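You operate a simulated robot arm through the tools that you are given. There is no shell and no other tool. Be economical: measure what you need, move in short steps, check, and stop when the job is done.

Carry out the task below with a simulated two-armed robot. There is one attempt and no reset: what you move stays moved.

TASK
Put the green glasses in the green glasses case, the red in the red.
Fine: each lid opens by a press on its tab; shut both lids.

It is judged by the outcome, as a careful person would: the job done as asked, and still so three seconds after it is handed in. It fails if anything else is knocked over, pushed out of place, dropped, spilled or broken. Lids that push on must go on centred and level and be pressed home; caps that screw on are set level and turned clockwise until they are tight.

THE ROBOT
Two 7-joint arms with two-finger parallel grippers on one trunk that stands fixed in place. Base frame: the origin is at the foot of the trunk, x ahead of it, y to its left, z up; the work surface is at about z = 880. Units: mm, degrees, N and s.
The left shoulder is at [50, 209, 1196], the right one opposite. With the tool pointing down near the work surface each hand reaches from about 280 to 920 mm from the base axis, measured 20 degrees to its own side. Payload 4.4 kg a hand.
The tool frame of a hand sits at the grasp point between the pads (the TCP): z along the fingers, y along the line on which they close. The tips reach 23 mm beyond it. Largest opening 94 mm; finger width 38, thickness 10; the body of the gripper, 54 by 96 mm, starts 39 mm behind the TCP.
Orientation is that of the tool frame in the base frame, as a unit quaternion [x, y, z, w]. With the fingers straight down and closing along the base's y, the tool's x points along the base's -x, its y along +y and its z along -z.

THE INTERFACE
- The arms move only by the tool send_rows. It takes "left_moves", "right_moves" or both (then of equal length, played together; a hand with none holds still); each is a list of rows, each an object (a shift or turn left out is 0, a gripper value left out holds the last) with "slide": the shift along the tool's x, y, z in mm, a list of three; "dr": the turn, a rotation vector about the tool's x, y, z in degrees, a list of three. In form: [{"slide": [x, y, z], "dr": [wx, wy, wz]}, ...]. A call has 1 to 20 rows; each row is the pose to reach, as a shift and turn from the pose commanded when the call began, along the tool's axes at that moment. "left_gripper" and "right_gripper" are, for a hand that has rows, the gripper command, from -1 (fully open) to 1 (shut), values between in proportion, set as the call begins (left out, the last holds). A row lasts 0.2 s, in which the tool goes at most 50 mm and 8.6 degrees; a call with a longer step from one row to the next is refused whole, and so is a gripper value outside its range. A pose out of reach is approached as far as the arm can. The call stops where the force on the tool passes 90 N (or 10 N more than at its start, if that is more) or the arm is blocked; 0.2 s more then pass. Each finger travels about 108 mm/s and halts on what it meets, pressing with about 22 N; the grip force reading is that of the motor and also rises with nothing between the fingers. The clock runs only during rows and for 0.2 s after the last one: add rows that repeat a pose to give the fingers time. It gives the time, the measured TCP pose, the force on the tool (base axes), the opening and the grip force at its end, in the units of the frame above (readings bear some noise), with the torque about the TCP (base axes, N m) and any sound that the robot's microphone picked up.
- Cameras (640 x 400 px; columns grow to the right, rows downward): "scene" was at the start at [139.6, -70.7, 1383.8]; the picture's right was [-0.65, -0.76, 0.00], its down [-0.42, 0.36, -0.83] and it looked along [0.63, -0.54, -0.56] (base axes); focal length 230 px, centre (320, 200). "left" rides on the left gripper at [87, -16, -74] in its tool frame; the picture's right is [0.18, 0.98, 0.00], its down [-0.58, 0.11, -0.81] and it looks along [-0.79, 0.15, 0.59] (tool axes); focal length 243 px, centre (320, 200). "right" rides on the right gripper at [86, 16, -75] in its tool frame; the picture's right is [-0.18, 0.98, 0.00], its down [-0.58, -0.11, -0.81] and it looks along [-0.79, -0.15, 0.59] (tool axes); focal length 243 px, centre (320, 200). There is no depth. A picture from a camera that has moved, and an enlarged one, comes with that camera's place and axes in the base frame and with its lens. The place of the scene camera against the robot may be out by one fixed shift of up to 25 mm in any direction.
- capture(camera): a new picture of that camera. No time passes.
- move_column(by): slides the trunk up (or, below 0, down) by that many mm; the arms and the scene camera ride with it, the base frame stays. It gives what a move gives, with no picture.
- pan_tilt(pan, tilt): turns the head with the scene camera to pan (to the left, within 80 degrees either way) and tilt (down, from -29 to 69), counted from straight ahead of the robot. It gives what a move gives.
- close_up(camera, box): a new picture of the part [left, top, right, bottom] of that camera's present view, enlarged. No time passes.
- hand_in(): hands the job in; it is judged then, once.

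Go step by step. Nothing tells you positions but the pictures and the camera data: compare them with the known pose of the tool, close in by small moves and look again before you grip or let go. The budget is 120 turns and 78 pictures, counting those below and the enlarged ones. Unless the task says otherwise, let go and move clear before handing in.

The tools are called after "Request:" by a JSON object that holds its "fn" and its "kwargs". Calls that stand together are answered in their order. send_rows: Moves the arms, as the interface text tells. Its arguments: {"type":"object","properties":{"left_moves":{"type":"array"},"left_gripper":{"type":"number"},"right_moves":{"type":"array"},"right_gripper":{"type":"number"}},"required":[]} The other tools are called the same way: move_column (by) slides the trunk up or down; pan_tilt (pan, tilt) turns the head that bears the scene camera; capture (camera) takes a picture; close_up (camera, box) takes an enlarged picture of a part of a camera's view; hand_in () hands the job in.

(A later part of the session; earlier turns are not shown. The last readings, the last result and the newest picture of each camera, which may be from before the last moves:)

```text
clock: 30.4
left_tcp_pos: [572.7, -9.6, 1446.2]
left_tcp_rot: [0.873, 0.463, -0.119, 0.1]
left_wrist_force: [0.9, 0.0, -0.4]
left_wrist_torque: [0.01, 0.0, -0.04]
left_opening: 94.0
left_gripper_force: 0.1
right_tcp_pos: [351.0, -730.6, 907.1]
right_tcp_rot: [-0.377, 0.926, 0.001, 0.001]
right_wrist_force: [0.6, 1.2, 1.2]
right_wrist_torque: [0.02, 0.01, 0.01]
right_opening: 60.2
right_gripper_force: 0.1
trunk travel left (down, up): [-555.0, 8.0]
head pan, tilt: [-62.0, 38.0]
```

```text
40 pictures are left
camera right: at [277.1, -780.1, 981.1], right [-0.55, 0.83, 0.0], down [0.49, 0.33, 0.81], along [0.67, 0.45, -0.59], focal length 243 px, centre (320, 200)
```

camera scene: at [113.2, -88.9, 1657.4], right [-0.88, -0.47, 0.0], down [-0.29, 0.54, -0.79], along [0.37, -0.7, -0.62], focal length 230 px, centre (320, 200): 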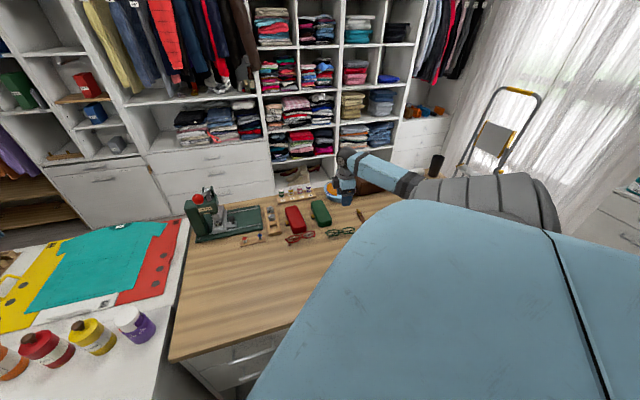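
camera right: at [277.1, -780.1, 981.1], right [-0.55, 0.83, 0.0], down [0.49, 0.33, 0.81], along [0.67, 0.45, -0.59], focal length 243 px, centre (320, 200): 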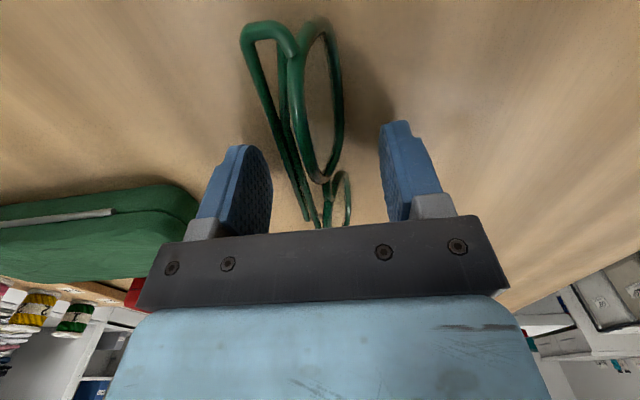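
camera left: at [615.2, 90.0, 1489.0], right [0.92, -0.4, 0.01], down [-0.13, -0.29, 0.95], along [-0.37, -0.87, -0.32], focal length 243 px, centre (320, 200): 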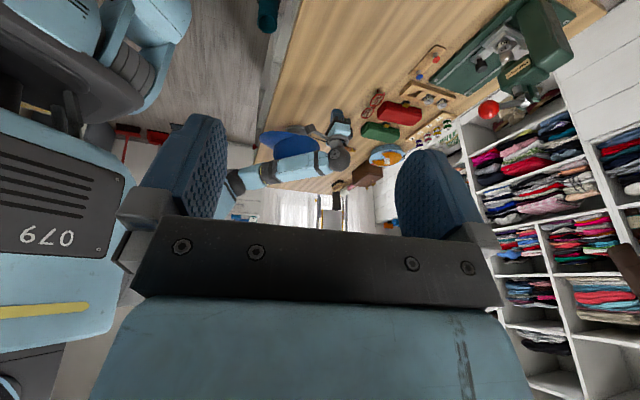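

Fingers are around the folded frame; I close and lift slightly to test.

Request:
{"fn": "send_rows", "kwargs": {"right_moves": [{}, {}, {}, {}, {"slide": [0, 0, -10]}, {"slide": [0, 0, -20]}, {"slide": [0, 0, -40]}, {"slide": [0, 0, -40]}], "right_gripper": 1}}

Request:
{"fn": "capture", "kwargs": {"camera": "right"}}

```text
clock: 32.2
left_tcp_pos: [572.3, -9.5, 1445.5]
left_tcp_rot: [0.873, 0.463, -0.12, 0.099]
left_wrist_force: [-0.4, 0.7, 0.3]
left_wrist_torque: [0.02, 0.0, -0.01]
left_opening: 94.2
left_gripper_force: 0.2
right_tcp_pos: [350.7, -730.2, 946.2]
right_tcp_rot: [-0.377, 0.926, 0.0, 0.0]
right_wrist_force: [-0.1, -0.1, -0.8]
right_wrist_torque: [0.0, -0.02, 0.02]
right_opening: 24.8
right_gripper_force: 21.9
trunk travel left (down, up): [-555.0, 8.0]
head pan, tilt: [-62.0, 38.0]
```

```text
39 pictures are left
camera right: at [277.4, -779.9, 1021.6], right [-0.55, 0.83, 0.0], down [0.49, 0.33, 0.81], along [0.67, 0.45, -0.59], focal length 243 px, centre (320, 200)
```

right: 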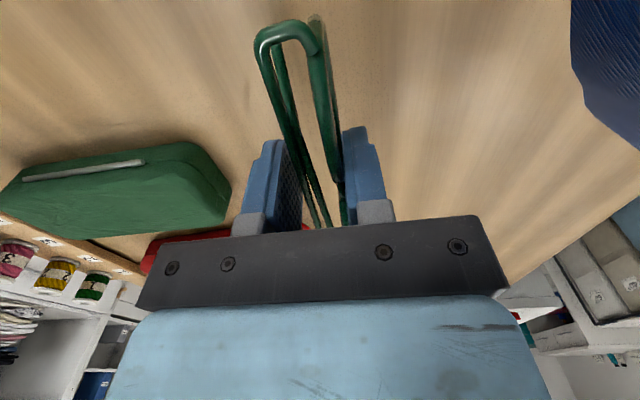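

Held firmly upright (24.8 mm). Now I carry them to the parking spot, turned to the case's direction, and stand them down.

Request:
{"fn": "send_rows", "kwargs": {"right_moves": [{"slide": [0, 0, -20]}, {"slide": [-14, 8, -40], "dr": [0, 0, 8]}, {"slide": [-28, 16, -40], "dr": [0, 0, 16]}, {"slide": [-42, 24, -40], "dr": [0, 0, 24]}, {"slide": [-56, 32, -40], "dr": [0, 0, 32]}, {"slide": [-70, 40, -40], "dr": [0, 0, 40]}, {"slide": [-84, 48, -40], "dr": [0, 0, 48]}, {"slide": [-98, 56, -40], "dr": [0, 0, 56]}, {"slide": [-112, 64, -40], "dr": [0, 0, 64]}, {"slide": [-126, 72, -40], "dr": [0, 0, 72]}, {"slide": [-140, 80, -40], "dr": [0, 0, 80]}, {"slide": [-154, 88, -40], "dr": [0, 0, 85]}, {"slide": [-154, 88, -15], "dr": [0, 0, 85]}, {"slide": [-154, 88, 10], "dr": [0, 0, 85]}, {"slide": [-154, 88, 22], "dr": [0, 0, 85]}, {"slide": [-154, 88, 30], "dr": [0, 0, 85]}, {"slide": [-154, 88, 30], "dr": [0, 0, 85]}]}}

Request:
{"fn": "capture", "kwargs": {"camera": "right"}}

```text
clock: 35.8
left_tcp_pos: [573.2, -8.1, 1444.9]
left_tcp_rot: [0.873, 0.463, -0.119, 0.1]
left_wrist_force: [-1.0, -0.5, -0.2]
left_wrist_torque: [0.03, -0.03, 0.0]
left_opening: 94.0
left_gripper_force: 0.0
right_tcp_pos: [399.2, -561.1, 918.6]
right_tcp_rot: [0.348, 0.937, 0.0, 0.0]
right_wrist_force: [0.4, -0.3, -0.5]
right_wrist_torque: [-0.02, 0.03, -0.02]
right_opening: 24.8
right_gripper_force: 22.3
trunk travel left (down, up): [-555.0, 8.0]
head pan, tilt: [-62.0, 38.0]
```

```text
38 pictures are left
camera right: at [343.9, -492.2, 992.7], right [0.78, 0.63, 0.0], down [0.37, -0.46, 0.81], along [0.5, -0.63, -0.59], focal length 243 px, centre (320, 200)
```

right: 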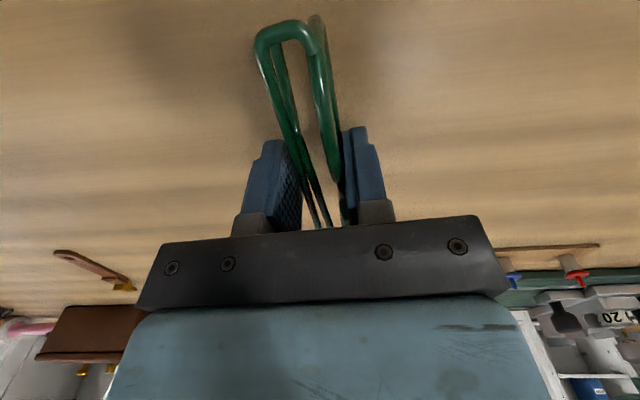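

Request:
{"fn": "send_rows", "kwargs": {"right_moves": [{"slide": [0, 0, 4]}, {"slide": [0, 0, 7]}, {"slide": [0, 0, 10]}, {"slide": [0, 0, 10]}]}}

Request:
{"fn": "send_rows", "kwargs": {"right_moves": [{}, {}, {}, {}], "right_gripper": 0.15}}

Request:
{"fn": "send_rows", "kwargs": {"right_moves": [{"slide": [0, 0, -20]}, {"slide": [0, 0, -60]}, {"slide": [0, 0, -100]}, {"slide": [0, 0, -100]}]}}

Request:
{"fn": "close_up", "kwargs": {"camera": "right", "box": [200, 0, 440, 150]}}

```text
clock: 36.8
left_tcp_pos: [572.8, -8.3, 1446.1]
left_tcp_rot: [0.873, 0.464, -0.118, 0.1]
left_wrist_force: [-0.7, -0.3, -0.1]
left_wrist_torque: [-0.04, -0.03, 0.01]
left_opening: 94.1
left_gripper_force: 0.2
right_tcp_pos: [400.4, -560.1, 906.7]
right_tcp_rot: [0.348, 0.938, 0.001, 0.001]
right_wrist_force: [0.1, 0.0, -0.3]
right_wrist_torque: [-0.01, 0.0, 0.01]
right_opening: 24.7
right_gripper_force: 21.6
trunk travel left (down, up): [-555.0, 8.0]
head pan, tilt: [-62.0, 38.0]
```

```text
clock: 37.8
left_tcp_pos: [572.6, -8.9, 1446.5]
left_tcp_rot: [0.873, 0.463, -0.118, 0.1]
left_wrist_force: [0.0, 0.2, -0.4]
left_wrist_torque: [-0.02, -0.02, 0.02]
left_opening: 94.0
left_gripper_force: 0.0
right_tcp_pos: [399.8, -560.2, 906.6]
right_tcp_rot: [0.348, 0.937, -0.001, 0.001]
right_wrist_force: [0.2, -0.1, 0.5]
right_wrist_torque: [0.01, 0.01, -0.01]
right_opening: 40.1
right_gripper_force: 0.1
trunk travel left (down, up): [-555.0, 8.0]
head pan, tilt: [-62.0, 38.0]
```

```text
clock: 38.8
left_tcp_pos: [573.6, -8.7, 1445.1]
left_tcp_rot: [0.873, 0.463, -0.118, 0.1]
left_wrist_force: [0.1, 0.0, -0.1]
left_wrist_torque: [0.0, 0.01, 0.02]
left_opening: 94.0
left_gripper_force: 0.1
right_tcp_pos: [397.9, -560.4, 1007.4]
right_tcp_rot: [0.348, 0.938, -0.001, 0.0]
right_wrist_force: [-0.6, 0.9, 0.8]
right_wrist_torque: [-0.03, 0.01, -0.01]
right_opening: 39.7
right_gripper_force: 0.0
trunk travel left (down, up): [-555.0, 8.0]
head pan, tilt: [-62.0, 38.0]
```

```text
2.67 times, centred on (320, 75) of right
camera zoom: at [343.1, -491.7, 1082.3], right [0.78, 0.63, 0.0], down [0.37, -0.46, 0.81], along [0.5, -0.63, -0.59], focal length 647 px, centre (320, 533)
```

zoom: 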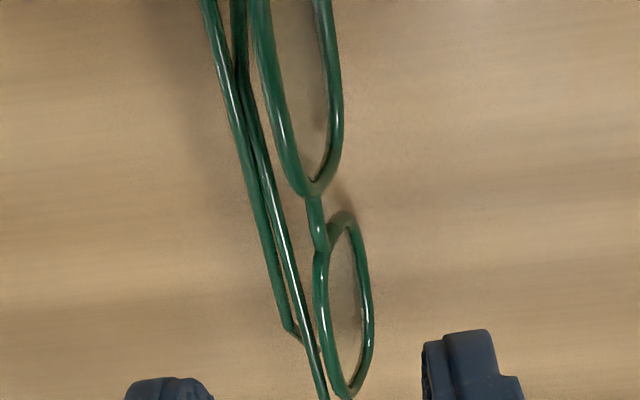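

Parked upright nicely. Next I hover the closed right fingers above the green case's tab, near (514,-791), for a look.

Request:
{"fn": "send_rows", "kwargs": {"right_moves": [{"slide": [-40, -16.5, -10]}, {"slide": [-80, -33, -10]}, {"slide": [-120, -50, -10]}, {"slide": [-160, -66, -10]}, {"slide": [-200, -83, -10]}, {"slide": [-238, -99, -10]}, {"slide": [-238, -99, -10]}], "right_gripper": 1}}

Request:
{"fn": "capture", "kwargs": {"camera": "right"}}

```text
clock: 40.4
left_tcp_pos: [571.0, -8.7, 1446.1]
left_tcp_rot: [0.873, 0.463, -0.118, 0.1]
left_wrist_force: [-0.3, 0.4, -0.2]
left_wrist_torque: [0.0, 0.0, -0.02]
left_opening: 93.7
left_gripper_force: 0.1
right_tcp_pos: [513.6, -791.8, 1015.5]
right_tcp_rot: [0.348, 0.938, -0.001, -0.001]
right_wrist_force: [-0.2, -0.6, 0.3]
right_wrist_torque: [-0.03, -0.01, 0.0]
right_opening: 0.0
right_gripper_force: 22.0
trunk travel left (down, up): [-555.0, 8.0]
head pan, tilt: [-62.0, 38.0]
```

```text
36 pictures are left
camera right: at [458.3, -723.6, 1091.0], right [0.78, 0.63, 0.0], down [0.37, -0.46, 0.81], along [0.5, -0.63, -0.59], focal length 243 px, centre (320, 200)
```

right: 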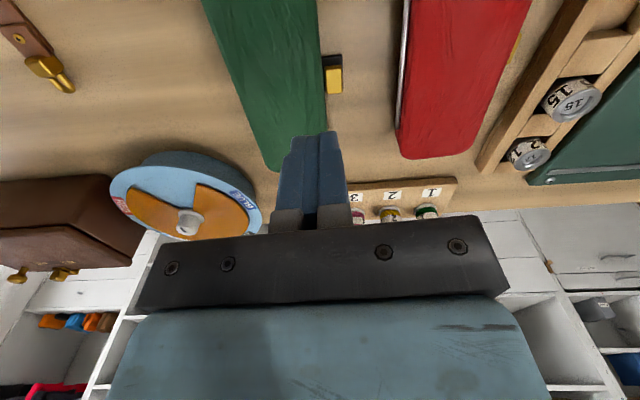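

The tab's gold button is at about (528,-794). I lean the fingers 12° away from the lid and bring the tips just above the button.

Request:
{"fn": "send_rows", "kwargs": {"right_moves": [{"slide": [-6, 8, 0], "dr": [6, 0, 0]}, {"slide": [-12, 16, 10], "dr": [12, 0, 0]}, {"slide": [-12, 16, 40], "dr": [12, 0, 0]}, {"slide": [-12, 16, 65], "dr": [12, 0, 0]}, {"slide": [-12, 16, 80], "dr": [12, 0, 0]}, {"slide": [-12, 16, 80], "dr": [12, 0, 0]}]}}

Request:
{"fn": "close_up", "kwargs": {"camera": "right", "box": [220, 60, 460, 230]}}

```text
clock: 41.8
left_tcp_pos: [572.0, -8.3, 1446.3]
left_tcp_rot: [0.873, 0.463, -0.119, 0.1]
left_wrist_force: [0.0, -0.1, 0.3]
left_wrist_torque: [0.0, 0.0, 0.0]
left_opening: 94.1
left_gripper_force: 0.1
right_tcp_pos: [535.4, -786.2, 936.6]
right_tcp_rot: [0.345, 0.933, -0.098, -0.037]
right_wrist_force: [0.9, 0.2, 0.3]
right_wrist_torque: [-0.03, 0.0, 0.0]
right_opening: 0.0
right_gripper_force: 21.3
trunk travel left (down, up): [-555.0, 8.0]
head pan, tilt: [-62.0, 38.0]
```

```text
2.35 times, centred on (340, 145) of right
camera zoom: at [489.0, -706.5, 1007.4], right [0.77, 0.61, -0.2], down [0.48, -0.33, 0.81], along [0.43, -0.72, -0.55], focal length 571 px, centre (273, 329)
```

zoom: 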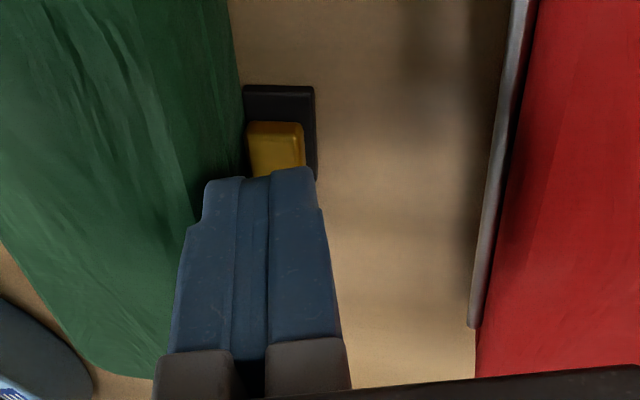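

Tips are right over the gold button. I press straight down in small steps.

Request:
{"fn": "send_rows", "kwargs": {"right_moves": [{"slide": [0, 1, 4.9]}, {"slide": [0, 2, 9.8]}, {"slide": [0, 2.7, 12.7]}, {"slide": [0, 3.3, 15.6]}]}}

```text
clock: 42.8
left_tcp_pos: [572.0, -9.2, 1445.5]
left_tcp_rot: [0.873, 0.462, -0.12, 0.099]
left_wrist_force: [-0.6, 0.4, -0.7]
left_wrist_torque: [-0.03, 0.03, 0.0]
left_opening: 94.1
left_gripper_force: 0.1
right_tcp_pos: [534.4, -786.5, 921.4]
right_tcp_rot: [0.345, 0.933, -0.098, -0.036]
right_wrist_force: [0.9, -0.2, 0.4]
right_wrist_torque: [0.0, 0.0, -0.01]
right_opening: 0.0
right_gripper_force: 21.9
trunk travel left (down, up): [-555.0, 8.0]
head pan, tilt: [-62.0, 38.0]
```

Request:
{"fn": "send_rows", "kwargs": {"right_moves": [{"slide": [0, 0.6, 2.9]}, {"slide": [0, 1.0, 4.9]}, {"slide": [0, 1.5, 6.9]}, {"slide": [0, 1.9, 8.8]}]}}

Request:
{"fn": "close_up", "kwargs": {"camera": "right", "box": [220, 60, 460, 230]}}

```text
clock: 43.8
left_tcp_pos: [571.6, -7.6, 1446.5]
left_tcp_rot: [0.873, 0.463, -0.119, 0.101]
left_wrist_force: [0.1, 0.5, 0.3]
left_wrist_torque: [0.0, 0.0, 0.0]
left_opening: 94.2
left_gripper_force: 0.0
right_tcp_pos: [534.7, -785.7, 914.4]
right_tcp_rot: [0.346, 0.933, -0.098, -0.036]
right_wrist_force: [0.2, -0.4, 8.1]
right_wrist_torque: [-0.01, 0.04, -0.02]
right_opening: 0.0
right_gripper_force: 22.5
trunk travel left (down, up): [-555.0, 8.0]
head pan, tilt: [-62.0, 38.0]
heard: click
```

```text
2.35 times, centred on (340, 145) of right
camera zoom: at [489.2, -706.1, 983.6], right [0.77, 0.61, -0.2], down [0.48, -0.33, 0.81], along [0.43, -0.72, -0.55], focal length 571 px, centre (273, 329)
```

zoom: 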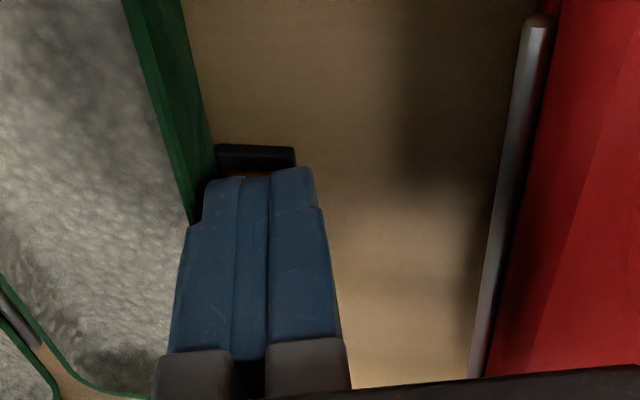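

A click, and the lid has swung open, showing the grey lining. I back up and look at the open case.

Request:
{"fn": "send_rows", "kwargs": {"right_moves": [{"slide": [0, -4, -19]}, {"slide": [0, -10, -49]}, {"slide": [0, -18, -88]}, {"slide": [20, -20, -100], "dr": [-6, 0, 0]}, {"slide": [40, -24, -106], "dr": [-12, 0, 0]}, {"slide": [60, -24, -106], "dr": [-12, 0, 0]}, {"slide": [60, -24, -106], "dr": [-12, 0, 0]}]}}

Request:
{"fn": "capture", "kwargs": {"camera": "right"}}

Request:
{"fn": "close_up", "kwargs": {"camera": "left", "box": [320, 70, 440, 150]}}

```text
clock: 45.4
left_tcp_pos: [572.9, -9.4, 1445.7]
left_tcp_rot: [0.873, 0.463, -0.119, 0.099]
left_wrist_force: [0.3, -0.4, 0.2]
left_wrist_torque: [0.01, -0.01, 0.01]
left_opening: 94.3
left_gripper_force: 0.1
right_tcp_pos: [488.4, -747.6, 1020.7]
right_tcp_rot: [0.348, 0.938, 0.001, 0.0]
right_wrist_force: [-0.2, -0.1, 0.2]
right_wrist_torque: [0.01, -0.03, -0.01]
right_opening: 0.2
right_gripper_force: 21.5
trunk travel left (down, up): [-555.0, 8.0]
head pan, tilt: [-62.0, 38.0]
```

```text
33 pictures are left
camera right: at [432.6, -680.0, 1095.6], right [0.78, 0.62, 0.0], down [0.37, -0.46, 0.81], along [0.5, -0.63, -0.59], focal length 243 px, centre (320, 200)
```

right: 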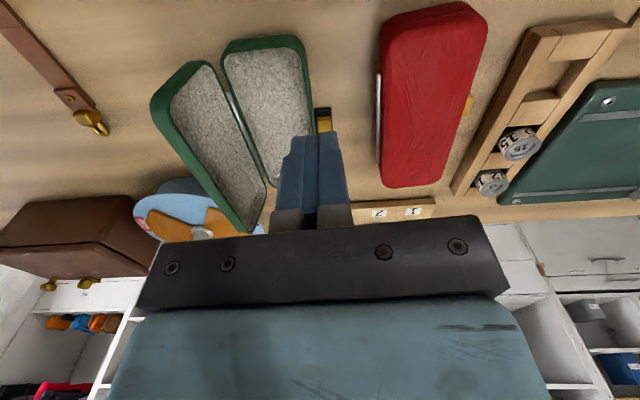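

```text
5.00 times, centred on (380, 110) of left
camera zoom: at [615.5, 89.5, 1488.9], right [0.92, -0.4, 0.01], down [-0.13, -0.29, 0.95], along [-0.38, -0.87, -0.32], focal length 1213 px, centre (20, 650)
```

zoom: 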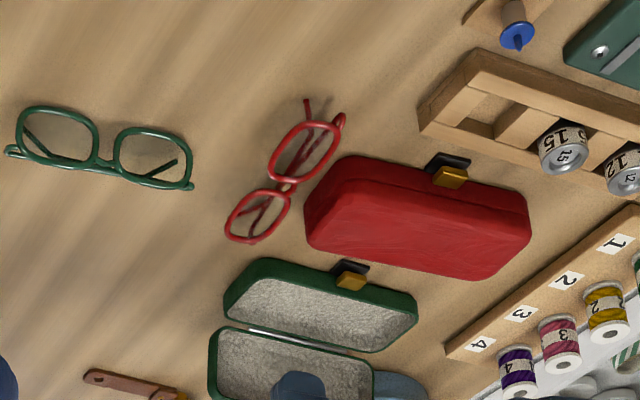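

The green case is open about 117° with a clear interior centred near (503,-818). I go back to the parked green glasses and grip them a bit higher this time.

Request:
{"fn": "send_rows", "kwargs": {"right_moves": [{"slide": [38, 17, 0]}, {"slide": [76, 34, 0]}, {"slide": [114, 50, 0]}, {"slide": [152, 67, 0]}, {"slide": [190, 84, 0]}, {"slide": [190, 84, 30]}, {"slide": [190, 84, 60]}, {"slide": [190, 84, 60]}], "right_gripper": -0.06}}

Request:
{"fn": "capture", "kwargs": {"camera": "right"}}

```text
clock: 47.2
left_tcp_pos: [573.2, -8.5, 1446.3]
left_tcp_rot: [0.872, 0.463, -0.119, 0.1]
left_wrist_force: [0.2, -0.1, 0.0]
left_wrist_torque: [0.02, -0.04, -0.01]
left_opening: 94.0
left_gripper_force: 0.0
right_tcp_pos: [397.2, -559.6, 959.7]
right_tcp_rot: [0.348, 0.937, -0.001, 0.0]
right_wrist_force: [-0.5, -0.3, -0.1]
right_wrist_torque: [0.01, -0.01, -0.02]
right_opening: 49.5
right_gripper_force: 0.0
trunk travel left (down, up): [-555.0, 8.0]
head pan, tilt: [-62.0, 38.0]
```

```text
31 pictures are left
camera right: at [342.6, -492.4, 1035.0], right [0.78, 0.62, 0.0], down [0.37, -0.46, 0.81], along [0.5, -0.63, -0.59], focal length 243 px, centre (320, 200)
```

right: 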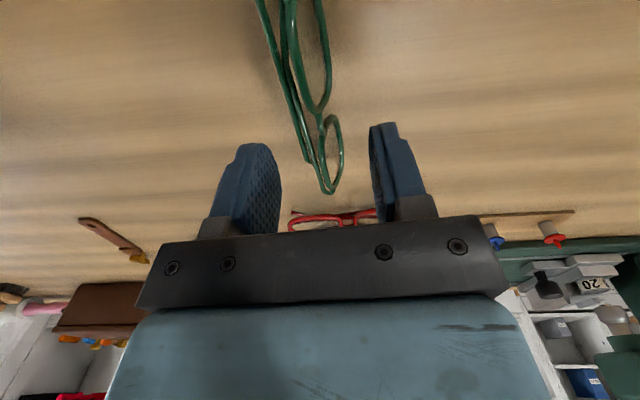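

Request:
{"fn": "send_rows", "kwargs": {"right_moves": [{"slide": [0, 0, 20]}, {"slide": [0, 0, 35]}, {"slide": [0, 0, 43]}, {"slide": [0, 0, 43]}]}}

Request:
{"fn": "send_rows", "kwargs": {"right_moves": [{}, {}, {}, {"slide": [0, 0, -15]}, {"slide": [0, 0, -40]}, {"slide": [0, 0, -75]}, {"slide": [0, 0, -100]}, {"slide": [0, 0, -100]}], "right_gripper": 1}}

Request:
{"fn": "capture", "kwargs": {"camera": "right"}}

```text
clock: 48.2
left_tcp_pos: [571.8, -8.9, 1446.4]
left_tcp_rot: [0.873, 0.463, -0.119, 0.101]
left_wrist_force: [0.0, 0.4, -0.5]
left_wrist_torque: [0.0, 0.01, -0.02]
left_opening: 94.1
left_gripper_force: 0.0
right_tcp_pos: [398.1, -560.5, 918.3]
right_tcp_rot: [0.348, 0.938, 0.0, 0.0]
right_wrist_force: [0.1, 0.7, 0.3]
right_wrist_torque: [-0.04, -0.03, -0.01]
right_opening: 49.9
right_gripper_force: 0.1
trunk travel left (down, up): [-555.0, 8.0]
head pan, tilt: [-62.0, 38.0]
```

```text
clock: 50.0
left_tcp_pos: [572.0, -9.4, 1446.1]
left_tcp_rot: [0.873, 0.462, -0.119, 0.1]
left_wrist_force: [-0.3, -0.5, 0.2]
left_wrist_torque: [0.03, 0.02, -0.02]
left_opening: 94.1
left_gripper_force: 0.0
right_tcp_pos: [400.5, -559.6, 1017.5]
right_tcp_rot: [0.347, 0.938, 0.001, 0.0]
right_wrist_force: [-0.4, -0.1, -0.7]
right_wrist_torque: [-0.02, 0.0, 0.0]
right_opening: 24.7
right_gripper_force: 22.0
trunk travel left (down, up): [-555.0, 8.0]
head pan, tilt: [-62.0, 38.0]
```

```text
30 pictures are left
camera right: at [344.7, -492.6, 1091.7], right [0.78, 0.62, 0.0], down [0.37, -0.46, 0.81], along [0.5, -0.63, -0.59], focal length 243 px, centre (320, 200)
```

right: 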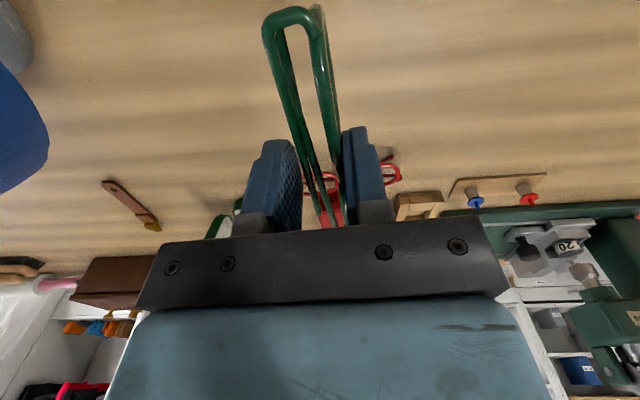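

Held well. Moving above the open case for an alignment check.

Request:
{"fn": "send_rows", "kwargs": {"right_moves": [{"slide": [-35, -18, 0]}, {"slide": [-70, -37, 0]}, {"slide": [-105, -55, 0]}, {"slide": [-140, -74, 0]}, {"slide": [-175, -92, 0]}, {"slide": [-210, -110, 0]}, {"slide": [-245, -129, 0]}, {"slide": [-245, -129, 30], "dr": [5, 0, 0]}, {"slide": [-245, -129, 30], "dr": [5, 0, 0]}]}}

Request:
{"fn": "capture", "kwargs": {"camera": "right"}}

Request:
{"fn": "close_up", "kwargs": {"camera": "left", "box": [330, 80, 430, 170]}}

```text
clock: 52.0
left_tcp_pos: [572.7, -9.0, 1446.9]
left_tcp_rot: [0.873, 0.462, -0.119, 0.099]
left_wrist_force: [-0.5, -0.5, -0.5]
left_wrist_torque: [0.03, -0.01, 0.0]
left_opening: 94.0
left_gripper_force: 0.0
right_tcp_pos: [499.6, -818.4, 988.4]
right_tcp_rot: [0.347, 0.937, -0.041, -0.015]
right_wrist_force: [0.4, -0.4, -0.1]
right_wrist_torque: [-0.02, 0.03, 0.0]
right_opening: 24.5
right_gripper_force: 22.1
trunk travel left (down, up): [-555.0, 8.0]
head pan, tilt: [-62.0, 38.0]
```

```text
29 pictures are left
camera right: at [448.8, -745.6, 1060.8], right [0.78, 0.62, -0.09], down [0.42, -0.41, 0.81], along [0.47, -0.67, -0.58], focal length 243 px, centre (320, 200)
```

right: 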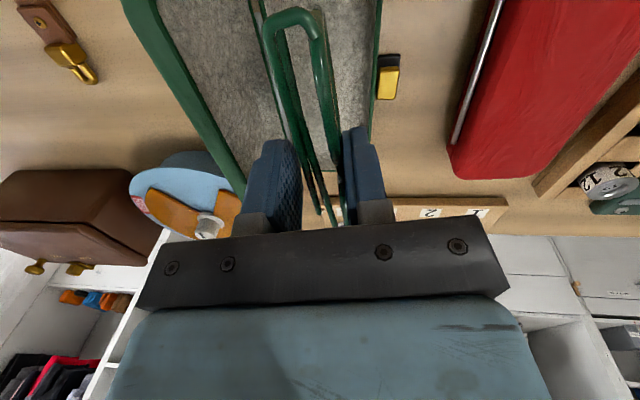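

```text
4.44 times, centred on (380, 125) of left
camera zoom: at [615.0, 89.7, 1489.2], right [0.92, -0.4, 0.01], down [-0.13, -0.29, 0.95], along [-0.37, -0.87, -0.32], focal length 1078 px, centre (53, 533)
```

zoom: 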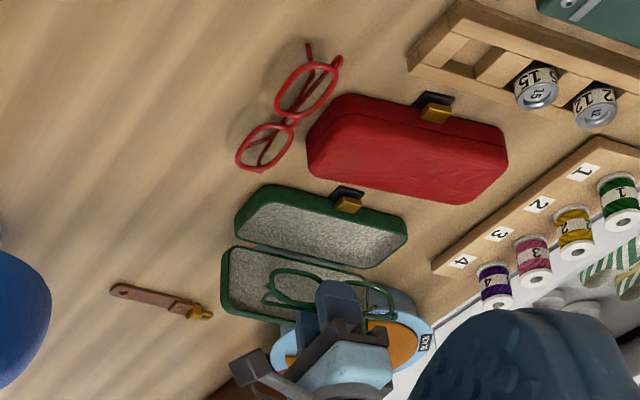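

The case axis looks about 5° more clockwise than assumed; I correct the yaw and centre, then lower in.

Request:
{"fn": "send_rows", "kwargs": {"right_moves": [{"slide": [-2, -1, 8], "dr": [0, 0, 5]}, {"slide": [-2, 1, 25], "dr": [0, 0, 5]}, {"slide": [-2, 2, 42], "dr": [0, 0, 5]}, {"slide": [-2, 2, 42], "dr": [0, 0, 5]}]}}

Request:
{"fn": "capture", "kwargs": {"camera": "right"}}

Request:
{"fn": "close_up", "kwargs": {"camera": "left", "box": [340, 100, 420, 160]}}

```text
clock: 53.0
left_tcp_pos: [573.0, -9.1, 1445.6]
left_tcp_rot: [0.873, 0.463, -0.118, 0.099]
left_wrist_force: [0.0, 0.4, 0.1]
left_wrist_torque: [0.03, -0.01, 0.0]
left_opening: 93.9
left_gripper_force: 0.1
right_tcp_pos: [499.2, -821.7, 945.5]
right_tcp_rot: [0.388, 0.921, -0.041, -0.014]
right_wrist_force: [0.3, -0.4, 0.1]
right_wrist_torque: [0.01, -0.01, 0.01]
right_opening: 24.8
right_gripper_force: 22.2
trunk travel left (down, up): [-555.0, 8.0]
head pan, tilt: [-62.0, 38.0]
```

```text
27 pictures are left
camera right: at [455.4, -742.8, 1018.4], right [0.83, 0.55, -0.08], down [0.37, -0.44, 0.82], along [0.41, -0.71, -0.57], focal length 243 px, centre (320, 200)
```

right: 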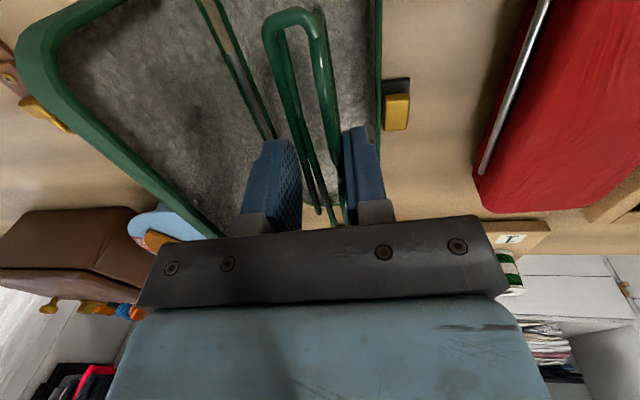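

```text
6.67 times, centred on (380, 130) of left
camera zoom: at [615.2, 89.8, 1489.1], right [0.92, -0.4, 0.01], down [-0.13, -0.29, 0.95], along [-0.37, -0.87, -0.32], focal length 1618 px, centre (-80, 667)
```

zoom: 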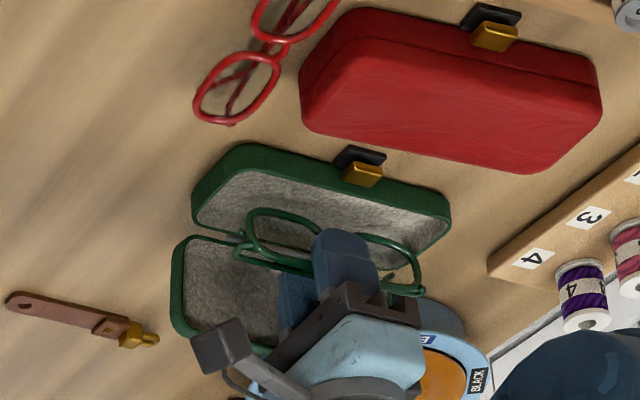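

Well aligned. Lowering to the case floor slowly.

Request:
{"fn": "send_rows", "kwargs": {"right_moves": [{"slide": [0, 1, 8]}, {"slide": [0, 1.4, 14]}, {"slide": [0, 1.8, 18]}, {"slide": [0, 2, 21]}, {"slide": [0, 2, 21]}]}}

```text
clock: 54.2
left_tcp_pos: [572.4, -9.1, 1447.7]
left_tcp_rot: [0.873, 0.463, -0.118, 0.1]
left_wrist_force: [-0.2, -0.7, 0.0]
left_wrist_torque: [0.0, -0.01, 0.04]
left_opening: 93.9
left_gripper_force: 0.0
right_tcp_pos: [502.6, -820.7, 924.7]
right_tcp_rot: [0.388, 0.921, -0.041, -0.013]
right_wrist_force: [0.2, 0.4, -0.3]
right_wrist_torque: [0.02, -0.02, -0.01]
right_opening: 24.6
right_gripper_force: 22.1
trunk travel left (down, up): [-555.0, 8.0]
head pan, tilt: [-62.0, 38.0]
```

Request:
{"fn": "send_rows", "kwargs": {"right_moves": [{"slide": [0, 0.2, 2]}, {"slide": [0, 0.3, 3.5]}, {"slide": [0, 0.4, 5]}, {"slide": [0, 0.4, 5]}]}}

Request:
{"fn": "close_up", "kwargs": {"camera": "right", "box": [200, 0, 440, 240]}}

```text
clock: 55.2
left_tcp_pos: [571.5, -8.2, 1445.9]
left_tcp_rot: [0.873, 0.463, -0.119, 0.1]
left_wrist_force: [0.1, -0.6, 0.6]
left_wrist_torque: [0.0, -0.03, 0.03]
left_opening: 94.0
left_gripper_force: 0.0
right_tcp_pos: [501.7, -820.0, 921.3]
right_tcp_rot: [0.388, 0.921, -0.041, -0.012]
right_wrist_force: [1.4, -0.7, 9.0]
right_wrist_torque: [0.43, 0.3, 0.01]
right_opening: 24.5
right_gripper_force: 21.6
trunk travel left (down, up): [-555.0, 8.0]
head pan, tilt: [-62.0, 38.0]
```

```text
1.67 times, centred on (320, 120) of right
camera zoom: at [456.5, -742.5, 994.5], right [0.83, 0.55, -0.08], down [0.37, -0.44, 0.82], along [0.41, -0.71, -0.57], focal length 404 px, centre (320, 333)
```

zoom: 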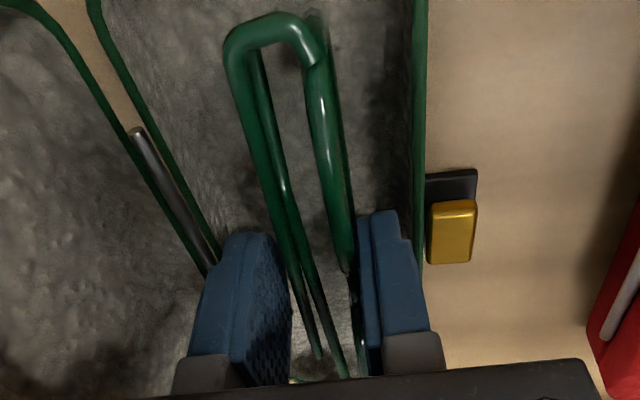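

On the floor (9 N). I open slightly, rise straight out, and look.

Request:
{"fn": "send_rows", "kwargs": {"right_moves": [{"slide": [0, -0.2, -2]}, {"slide": [0, -0.2, -2]}, {"slide": [0, -0.2, -2]}], "right_gripper": 0.3}}

Request:
{"fn": "send_rows", "kwargs": {"right_moves": [{"slide": [0, -1, -12]}, {"slide": [0, -4, -40]}, {"slide": [0, -7, -80]}, {"slide": [0, -7, -80]}]}}

Request:
{"fn": "close_up", "kwargs": {"camera": "right", "box": [160, 0, 440, 180]}}

```text
clock: 56.0
left_tcp_pos: [571.9, -8.9, 1446.5]
left_tcp_rot: [0.872, 0.464, -0.119, 0.099]
left_wrist_force: [-0.5, -0.4, 0.0]
left_wrist_torque: [0.0, 0.01, 0.0]
left_opening: 94.4
left_gripper_force: 0.0
right_tcp_pos: [501.5, -821.0, 923.2]
right_tcp_rot: [0.388, 0.921, -0.04, -0.014]
right_wrist_force: [0.7, 0.2, 0.2]
right_wrist_torque: [-0.04, 0.0, -0.02]
right_opening: 32.9
right_gripper_force: 0.0
trunk travel left (down, up): [-555.0, 8.0]
head pan, tilt: [-62.0, 38.0]
```

```text
clock: 57.0
left_tcp_pos: [572.5, -9.6, 1445.2]
left_tcp_rot: [0.873, 0.463, -0.118, 0.099]
left_wrist_force: [-0.4, 0.7, 0.0]
left_wrist_torque: [-0.02, -0.01, 0.0]
left_opening: 93.9
left_gripper_force: 0.1
right_tcp_pos: [503.1, -820.2, 1003.5]
right_tcp_rot: [0.388, 0.921, -0.041, -0.013]
right_wrist_force: [0.1, 0.1, 0.0]
right_wrist_torque: [-0.03, 0.0, -0.01]
right_opening: 32.8
right_gripper_force: 0.0
trunk travel left (down, up): [-555.0, 8.0]
head pan, tilt: [-62.0, 38.0]
```

```text
2.22 times, centred on (300, 90) of right
camera zoom: at [457.5, -743.1, 1075.3], right [0.83, 0.55, -0.08], down [0.37, -0.44, 0.82], along [0.41, -0.71, -0.57], focal length 539 px, centre (364, 444)
```

zoom: 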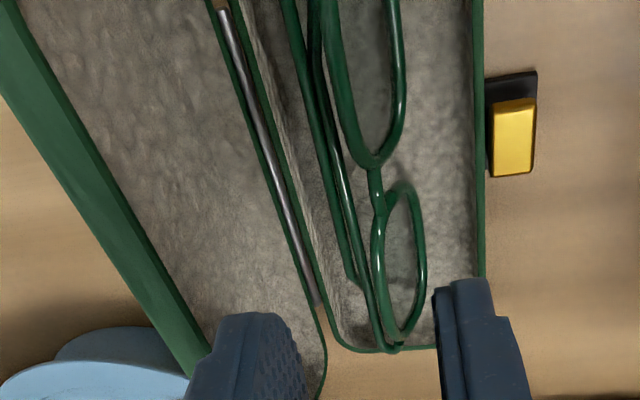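

The green glasses sit inside the case. Now I close the fingers, go up and over behind the open lid, to swing it shut.

Request:
{"fn": "send_rows", "kwargs": {"right_moves": [{"slide": [0, 0, -20]}, {"slide": [0, -4, -50], "dr": [-5, 0, 0]}, {"slide": [0, -4, -50], "dr": [-5, 0, 0]}], "right_gripper": 1}}

Request:
{"fn": "send_rows", "kwargs": {"right_moves": [{"slide": [0, -36, 0]}, {"slide": [1, -72, 0]}, {"slide": [2, -108, 0]}, {"slide": [2, -108, 30]}, {"slide": [2, -108, 60]}, {"slide": [2, -108, 60]}]}}

Request:
{"fn": "capture", "kwargs": {"camera": "right"}}

Request:
{"fn": "close_up", "kwargs": {"camera": "left", "box": [340, 100, 420, 160]}}

```text
clock: 57.8
left_tcp_pos: [571.0, -9.0, 1444.5]
left_tcp_rot: [0.873, 0.463, -0.119, 0.099]
left_wrist_force: [0.6, -0.4, 0.4]
left_wrist_torque: [-0.02, 0.01, -0.01]
left_opening: 93.7
left_gripper_force: 0.0
right_tcp_pos: [503.2, -819.7, 1053.0]
right_tcp_rot: [0.388, 0.922, 0.0, 0.004]
right_wrist_force: [0.6, 0.5, 0.0]
right_wrist_torque: [-0.01, -0.02, -0.02]
right_opening: 0.0
right_gripper_force: 22.8
trunk travel left (down, up): [-555.0, 8.0]
head pan, tilt: [-62.0, 38.0]
```

```text
clock: 59.2
left_tcp_pos: [571.6, -8.4, 1446.9]
left_tcp_rot: [0.872, 0.464, -0.118, 0.099]
left_wrist_force: [-0.5, 0.2, 0.8]
left_wrist_torque: [-0.01, -0.02, 0.02]
left_opening: 94.1
left_gripper_force: 0.1
right_tcp_pos: [420.9, -894.7, 993.9]
right_tcp_rot: [0.388, 0.921, -0.001, 0.004]
right_wrist_force: [-0.5, 0.2, 0.3]
right_wrist_torque: [0.02, -0.05, 0.06]
right_opening: 0.3
right_gripper_force: 21.9
trunk travel left (down, up): [-555.0, 8.0]
head pan, tilt: [-62.0, 38.0]
```

```text
23 pictures are left
camera right: at [371.9, -821.2, 1066.6], right [0.83, 0.56, 0.0], down [0.32, -0.49, 0.81], along [0.45, -0.67, -0.59], focal length 243 px, centre (320, 200)
```

right: 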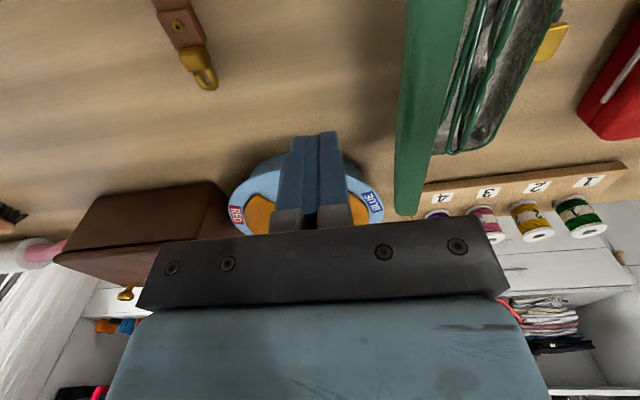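

```text
6.67 times, centred on (380, 130) of left
camera zoom: at [614.7, 90.1, 1489.3], right [0.92, -0.4, 0.01], down [-0.13, -0.29, 0.95], along [-0.37, -0.87, -0.32], focal length 1618 px, centre (-80, 667)
```

zoom: 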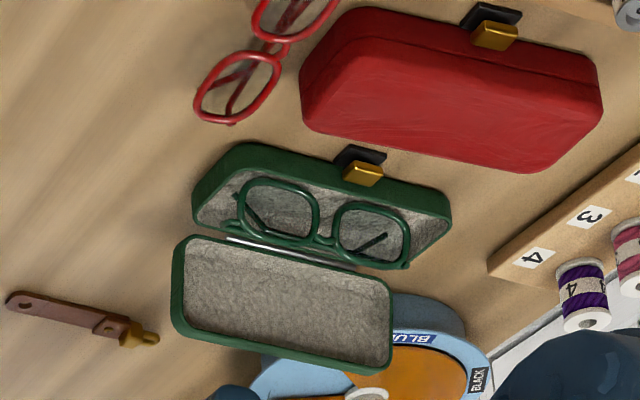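

Clear behind the lid. I lower and sweep the lid toward closing, then check.

Request:
{"fn": "send_rows", "kwargs": {"right_moves": [{"slide": [12, 0, 15]}, {"slide": [12, 0, 31]}, {"slide": [12, 12, 31]}, {"slide": [12, 24, 31]}, {"slide": [12, 36, 29]}, {"slide": [12, 48, 27]}, {"slide": [12, 60, 26]}, {"slide": [12, 72, 26]}, {"slide": [12, 80, 26]}]}}

Request:
{"fn": "close_up", "kwargs": {"camera": "left", "box": [340, 100, 420, 160]}}

```text
clock: 61.2
left_tcp_pos: [572.3, -8.6, 1445.8]
left_tcp_rot: [0.873, 0.463, -0.119, 0.1]
left_wrist_force: [0.2, 0.1, 0.3]
left_wrist_torque: [0.02, 0.02, 0.0]
left_opening: 94.2
left_gripper_force: 0.1
right_tcp_pos: [470.8, -829.2, 966.2]
right_tcp_rot: [0.389, 0.921, -0.001, 0.003]
right_wrist_force: [-0.8, 0.0, 0.3]
right_wrist_torque: [0.01, 0.01, 0.01]
right_opening: 0.0
right_gripper_force: 21.8
trunk travel left (down, up): [-555.0, 8.0]
head pan, tilt: [-62.0, 38.0]
```

```text
6.67 times, centred on (380, 130) of left
camera zoom: at [615.4, 89.9, 1489.0], right [0.92, -0.4, 0.01], down [-0.13, -0.29, 0.95], along [-0.37, -0.87, -0.32], focal length 1618 px, centre (-80, 667)
```

zoom: 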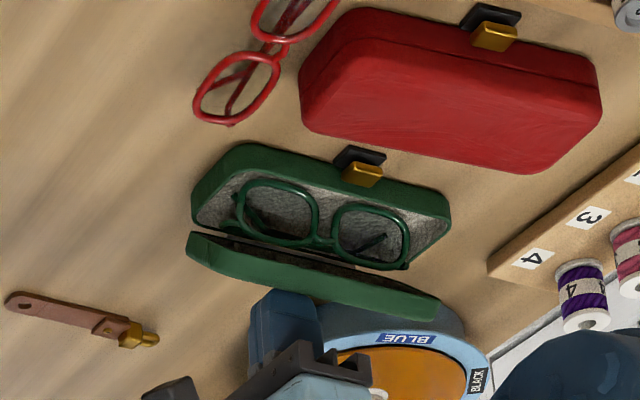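

The lid is swinging over. Continuing over the top.

Request:
{"fn": "send_rows", "kwargs": {"right_moves": [{"slide": [0, 8, 0]}, {"slide": [0, 16, 0]}, {"slide": [0, 26, 0]}, {"slide": [0, 36, 2]}, {"slide": [0, 44, 5]}, {"slide": [0, 44, 8]}]}}

Request:
{"fn": "close_up", "kwargs": {"camera": "left", "box": [340, 100, 420, 160]}}

```text
clock: 62.6
left_tcp_pos: [573.2, -8.8, 1446.9]
left_tcp_rot: [0.872, 0.463, -0.118, 0.101]
left_wrist_force: [0.7, 0.2, 0.0]
left_wrist_torque: [0.0, 0.02, 0.02]
left_opening: 93.9
left_gripper_force: 0.0
right_tcp_pos: [503.3, -798.5, 957.4]
right_tcp_rot: [0.388, 0.921, -0.002, 0.004]
right_wrist_force: [1.6, -0.9, 0.7]
right_wrist_torque: [0.07, 0.0, 0.0]
right_opening: 0.0
right_gripper_force: 21.5
trunk travel left (down, up): [-555.0, 8.0]
head pan, tilt: [-62.0, 38.0]
```

```text
6.67 times, centred on (380, 130) of left
camera zoom: at [615.1, 90.3, 1489.2], right [0.92, -0.4, 0.01], down [-0.13, -0.29, 0.95], along [-0.37, -0.87, -0.32], focal length 1618 px, centre (-80, 667)
```

zoom: 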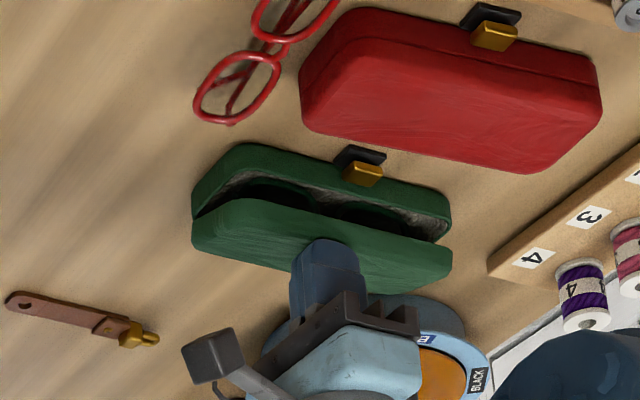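

Almost shut; now pressing straight down near the tab edge.

Request:
{"fn": "send_rows", "kwargs": {"right_moves": [{"slide": [-5, -3, 3]}, {"slide": [-8, -5, 6]}, {"slide": [-8, -5, 9]}, {"slide": [-8, -5, 12]}, {"slide": [-8, -5, 12]}]}}

Request:
{"fn": "close_up", "kwargs": {"camera": "left", "box": [340, 100, 420, 160]}}

```text
clock: 63.8
left_tcp_pos: [570.0, -2.9, 1448.4]
left_tcp_rot: [0.872, 0.463, -0.119, 0.104]
left_wrist_force: [0.7, -0.3, -1.1]
left_wrist_torque: [0.01, 0.0, 0.01]
left_opening: 94.0
left_gripper_force: 0.1
right_tcp_pos: [503.6, -806.5, 955.7]
right_tcp_rot: [0.388, 0.922, -0.004, 0.01]
right_wrist_force: [7.1, -0.9, 42.9]
right_wrist_torque: [0.4, -0.23, 0.01]
right_opening: 0.0
right_gripper_force: 21.6
trunk travel left (down, up): [-555.0, 8.0]
head pan, tilt: [-62.0, 38.0]
```

```text
6.67 times, centred on (380, 130) of left
camera zoom: at [611.9, 96.3, 1490.6], right [0.92, -0.4, 0.01], down [-0.14, -0.28, 0.95], along [-0.37, -0.87, -0.31], focal length 1618 px, centre (-80, 667)
```

zoom: 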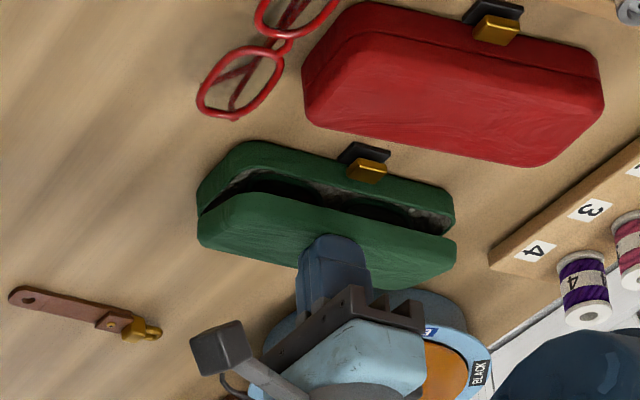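

The lid is blocked by the upright glasses (43 N), so they must be laid flat first. I back off and see where the lid rests.

Request:
{"fn": "send_rows", "kwargs": {"right_moves": [{"slide": [0, 0, -20]}, {"slide": [0, 0, -50]}, {"slide": [0, 20, -80]}, {"slide": [0, 50, -90]}, {"slide": [0, 60, -90]}, {"slide": [0, 60, -90]}]}}

Request:
{"fn": "close_up", "kwargs": {"camera": "left", "box": [340, 100, 420, 160]}}

```text
clock: 65.2
left_tcp_pos: [572.6, -8.5, 1446.9]
left_tcp_rot: [0.873, 0.463, -0.118, 0.099]
left_wrist_force: [-0.2, 0.1, -1.0]
left_wrist_torque: [-0.01, 0.02, 0.01]
left_opening: 93.9
left_gripper_force: 0.1
right_tcp_pos: [548.2, -765.8, 1038.3]
right_tcp_rot: [0.388, 0.922, -0.001, 0.003]
right_wrist_force: [-0.4, 0.2, 0.1]
right_wrist_torque: [0.0, -0.02, 0.02]
right_opening: 0.2
right_gripper_force: 21.9
trunk travel left (down, up): [-555.0, 8.0]
head pan, tilt: [-62.0, 38.0]
```

```text
6.67 times, centred on (380, 130) of left
camera zoom: at [615.6, 89.3, 1488.8], right [0.92, -0.4, 0.01], down [-0.13, -0.29, 0.95], along [-0.37, -0.87, -0.32], focal length 1618 px, centre (-80, 667)
```

zoom: 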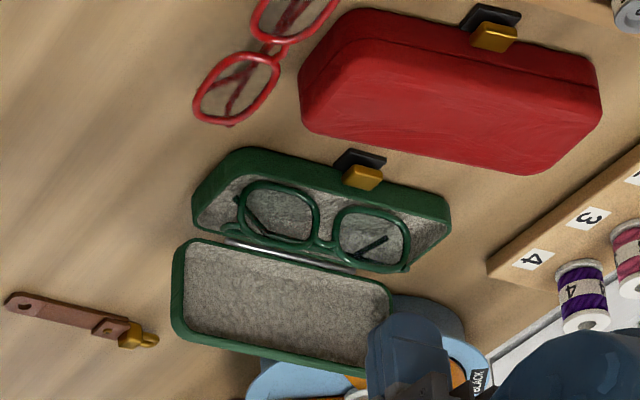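

The lid is spring-loaded and reopened. I'll look closely from above at how the glasses lean, to tip them flat.

Request:
{"fn": "send_rows", "kwargs": {"right_moves": [{"slide": [20, -30, 0]}, {"slide": [40, -62, 15]}, {"slide": [40, -62, 25]}, {"slide": [40, -62, 25]}]}}

Request:
{"fn": "close_up", "kwargs": {"camera": "right", "box": [160, 0, 440, 180]}}

```text
clock: 66.2
left_tcp_pos: [572.8, -9.3, 1445.6]
left_tcp_rot: [0.873, 0.462, -0.118, 0.099]
left_wrist_force: [0.0, -0.3, 0.3]
left_wrist_torque: [0.01, -0.04, 0.0]
left_opening: 93.8
left_gripper_force: 0.0
right_tcp_pos: [475.4, -779.7, 1012.6]
right_tcp_rot: [0.389, 0.921, 0.0, 0.004]
right_wrist_force: [1.0, -0.1, -0.6]
right_wrist_torque: [0.02, 0.01, 0.0]
right_opening: 0.1
right_gripper_force: 22.3
trunk travel left (down, up): [-555.0, 8.0]
head pan, tilt: [-62.0, 38.0]
```

```text
2.22 times, centred on (300, 90) of right
camera zoom: at [426.0, -707.0, 1086.3], right [0.83, 0.55, 0.0], down [0.32, -0.49, 0.81], along [0.45, -0.67, -0.59], focal length 539 px, centre (364, 444)
```

zoom: 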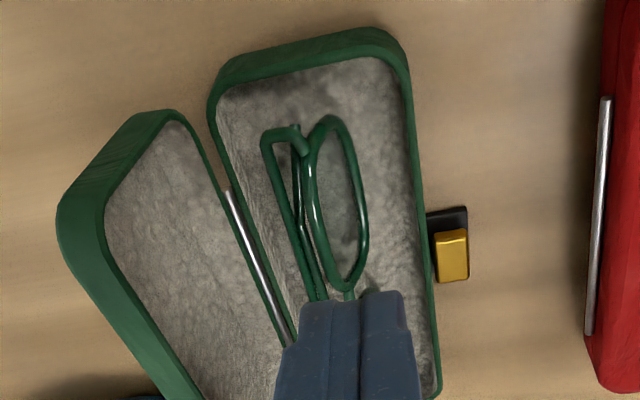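

The glasses stand about mid-case. I'll regrip them, lean the hand 35° toward the tab side so the glasses lie down, and release them low — they'll settle flat.

Request:
{"fn": "send_rows", "kwargs": {"right_moves": [{"slide": [-23, -8, 0]}, {"slide": [-46, -16, 10]}, {"slide": [-46, -16, 45]}, {"slide": [-46, -16, 70]}, {"slide": [-46, -16, 86]}, {"slide": [-46, -16, 86]}], "right_gripper": 0.25}}

Request:
{"fn": "close_up", "kwargs": {"camera": "right", "box": [200, 0, 440, 240]}}

```text
clock: 67.6
left_tcp_pos: [570.2, -4.8, 1447.7]
left_tcp_rot: [0.873, 0.462, -0.118, 0.101]
left_wrist_force: [1.3, 0.5, 0.4]
left_wrist_torque: [-0.03, -0.02, -0.01]
left_opening: 93.9
left_gripper_force: 0.0
right_tcp_pos: [496.1, -822.3, 929.5]
right_tcp_rot: [0.389, 0.921, -0.002, 0.006]
right_wrist_force: [-7.0, 2.7, 18.7]
right_wrist_torque: [-0.33, 0.72, -0.18]
right_opening: 35.2
right_gripper_force: 0.0
trunk travel left (down, up): [-555.0, 8.0]
head pan, tilt: [-62.0, 38.0]
```

```text
1.67 times, centred on (320, 120) of right
camera zoom: at [446.3, -750.5, 1003.4], right [0.83, 0.56, 0.0], down [0.32, -0.48, 0.81], along [0.45, -0.68, -0.58], focal length 404 px, centre (320, 333)
```

zoom: 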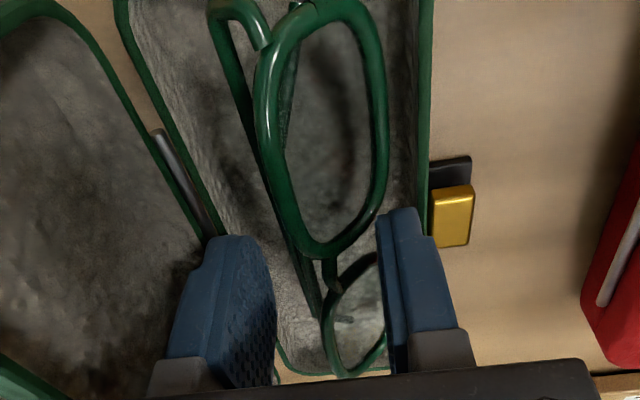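

The fingers touched something and the glasses are now tipping more lens-up, which is the flat direction I want. I back up a little and view.

Request:
{"fn": "send_rows", "kwargs": {"right_moves": [{"slide": [0, 0, -15]}, {"slide": [10, 6, -50]}, {"slide": [25, 12, -70]}, {"slide": [25, 12, -70]}]}}

Request:
{"fn": "close_up", "kwargs": {"camera": "right", "box": [160, 0, 440, 180]}}

```text
clock: 68.6
left_tcp_pos: [573.4, -9.7, 1445.0]
left_tcp_rot: [0.873, 0.463, -0.119, 0.098]
left_wrist_force: [-0.3, -0.4, 0.4]
left_wrist_torque: [0.01, 0.04, -0.01]
left_opening: 94.1
left_gripper_force: 0.1
right_tcp_pos: [488.3, -798.1, 993.8]
right_tcp_rot: [0.389, 0.921, 0.0, 0.004]
right_wrist_force: [0.3, -0.3, 0.4]
right_wrist_torque: [0.01, 0.01, 0.0]
right_opening: 35.2
right_gripper_force: 0.1
trunk travel left (down, up): [-555.0, 8.0]
head pan, tilt: [-62.0, 38.0]
```

```text
2.22 times, centred on (300, 90) of right
camera zoom: at [439.6, -726.3, 1069.0], right [0.83, 0.55, 0.0], down [0.32, -0.49, 0.81], along [0.45, -0.67, -0.59], focal length 539 px, centre (364, 444)
```

zoom: 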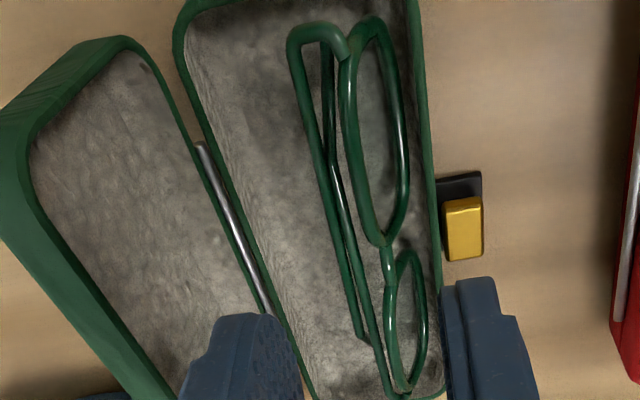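

They sprang upright again but now stand by the tab wall with free space behind. I regrip just the upper part and lift a little.

Request:
{"fn": "send_rows", "kwargs": {"right_moves": [{"slide": [-11, -4, 10]}, {"slide": [-21.5, -8.7, 30]}, {"slide": [-21.5, -8.7, 55]}, {"slide": [-21.5, -8.7, 66]}, {"slide": [-21.5, -8.7, 66]}]}}

Request:
{"fn": "send_rows", "kwargs": {"right_moves": [{}, {}, {}, {"slide": [0, 0, -10]}, {"slide": [0, 0, -25]}, {"slide": [0, 0, -25]}], "right_gripper": 1}}

Request:
{"fn": "close_up", "kwargs": {"camera": "right", "box": [200, 0, 440, 240]}}

```text
clock: 69.8
left_tcp_pos: [573.3, -8.2, 1446.8]
left_tcp_rot: [0.873, 0.463, -0.119, 0.1]
left_wrist_force: [-0.6, 1.0, 0.6]
left_wrist_torque: [0.01, 0.03, -0.03]
left_opening: 94.1
left_gripper_force: 0.1
right_tcp_pos: [496.2, -819.6, 928.4]
right_tcp_rot: [0.388, 0.922, -0.001, 0.003]
right_wrist_force: [0.7, 0.2, -0.7]
right_wrist_torque: [0.0, -0.01, 0.0]
right_opening: 35.3
right_gripper_force: 0.3
trunk travel left (down, up): [-555.0, 8.0]
head pan, tilt: [-62.0, 38.0]
```

```text
clock: 71.2
left_tcp_pos: [572.2, -9.4, 1447.0]
left_tcp_rot: [0.873, 0.463, -0.118, 0.099]
left_wrist_force: [-0.4, -0.4, -0.5]
left_wrist_torque: [0.01, 0.03, 0.0]
left_opening: 93.8
left_gripper_force: 0.0
right_tcp_pos: [496.8, -819.9, 951.9]
right_tcp_rot: [0.388, 0.921, -0.001, 0.004]
right_wrist_force: [-0.9, -0.7, -0.9]
right_wrist_torque: [0.0, -0.03, -0.01]
right_opening: 24.7
right_gripper_force: 22.0
trunk travel left (down, up): [-555.0, 8.0]
head pan, tilt: [-62.0, 38.0]
```

```text
1.67 times, centred on (320, 120) of right
camera zoom: at [446.8, -746.7, 1027.2], right [0.83, 0.55, 0.0], down [0.32, -0.49, 0.81], along [0.45, -0.67, -0.59], focal length 404 px, centre (320, 333)
```

zoom: 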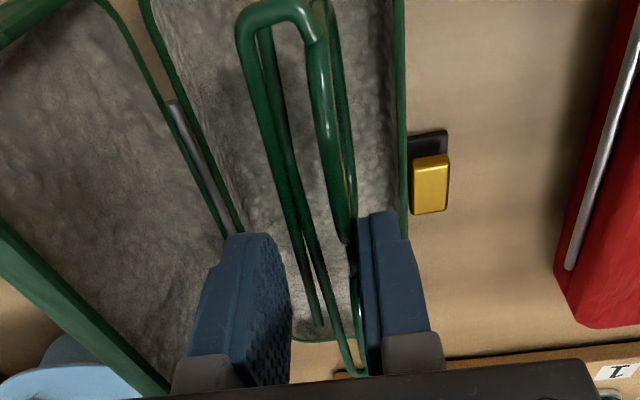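

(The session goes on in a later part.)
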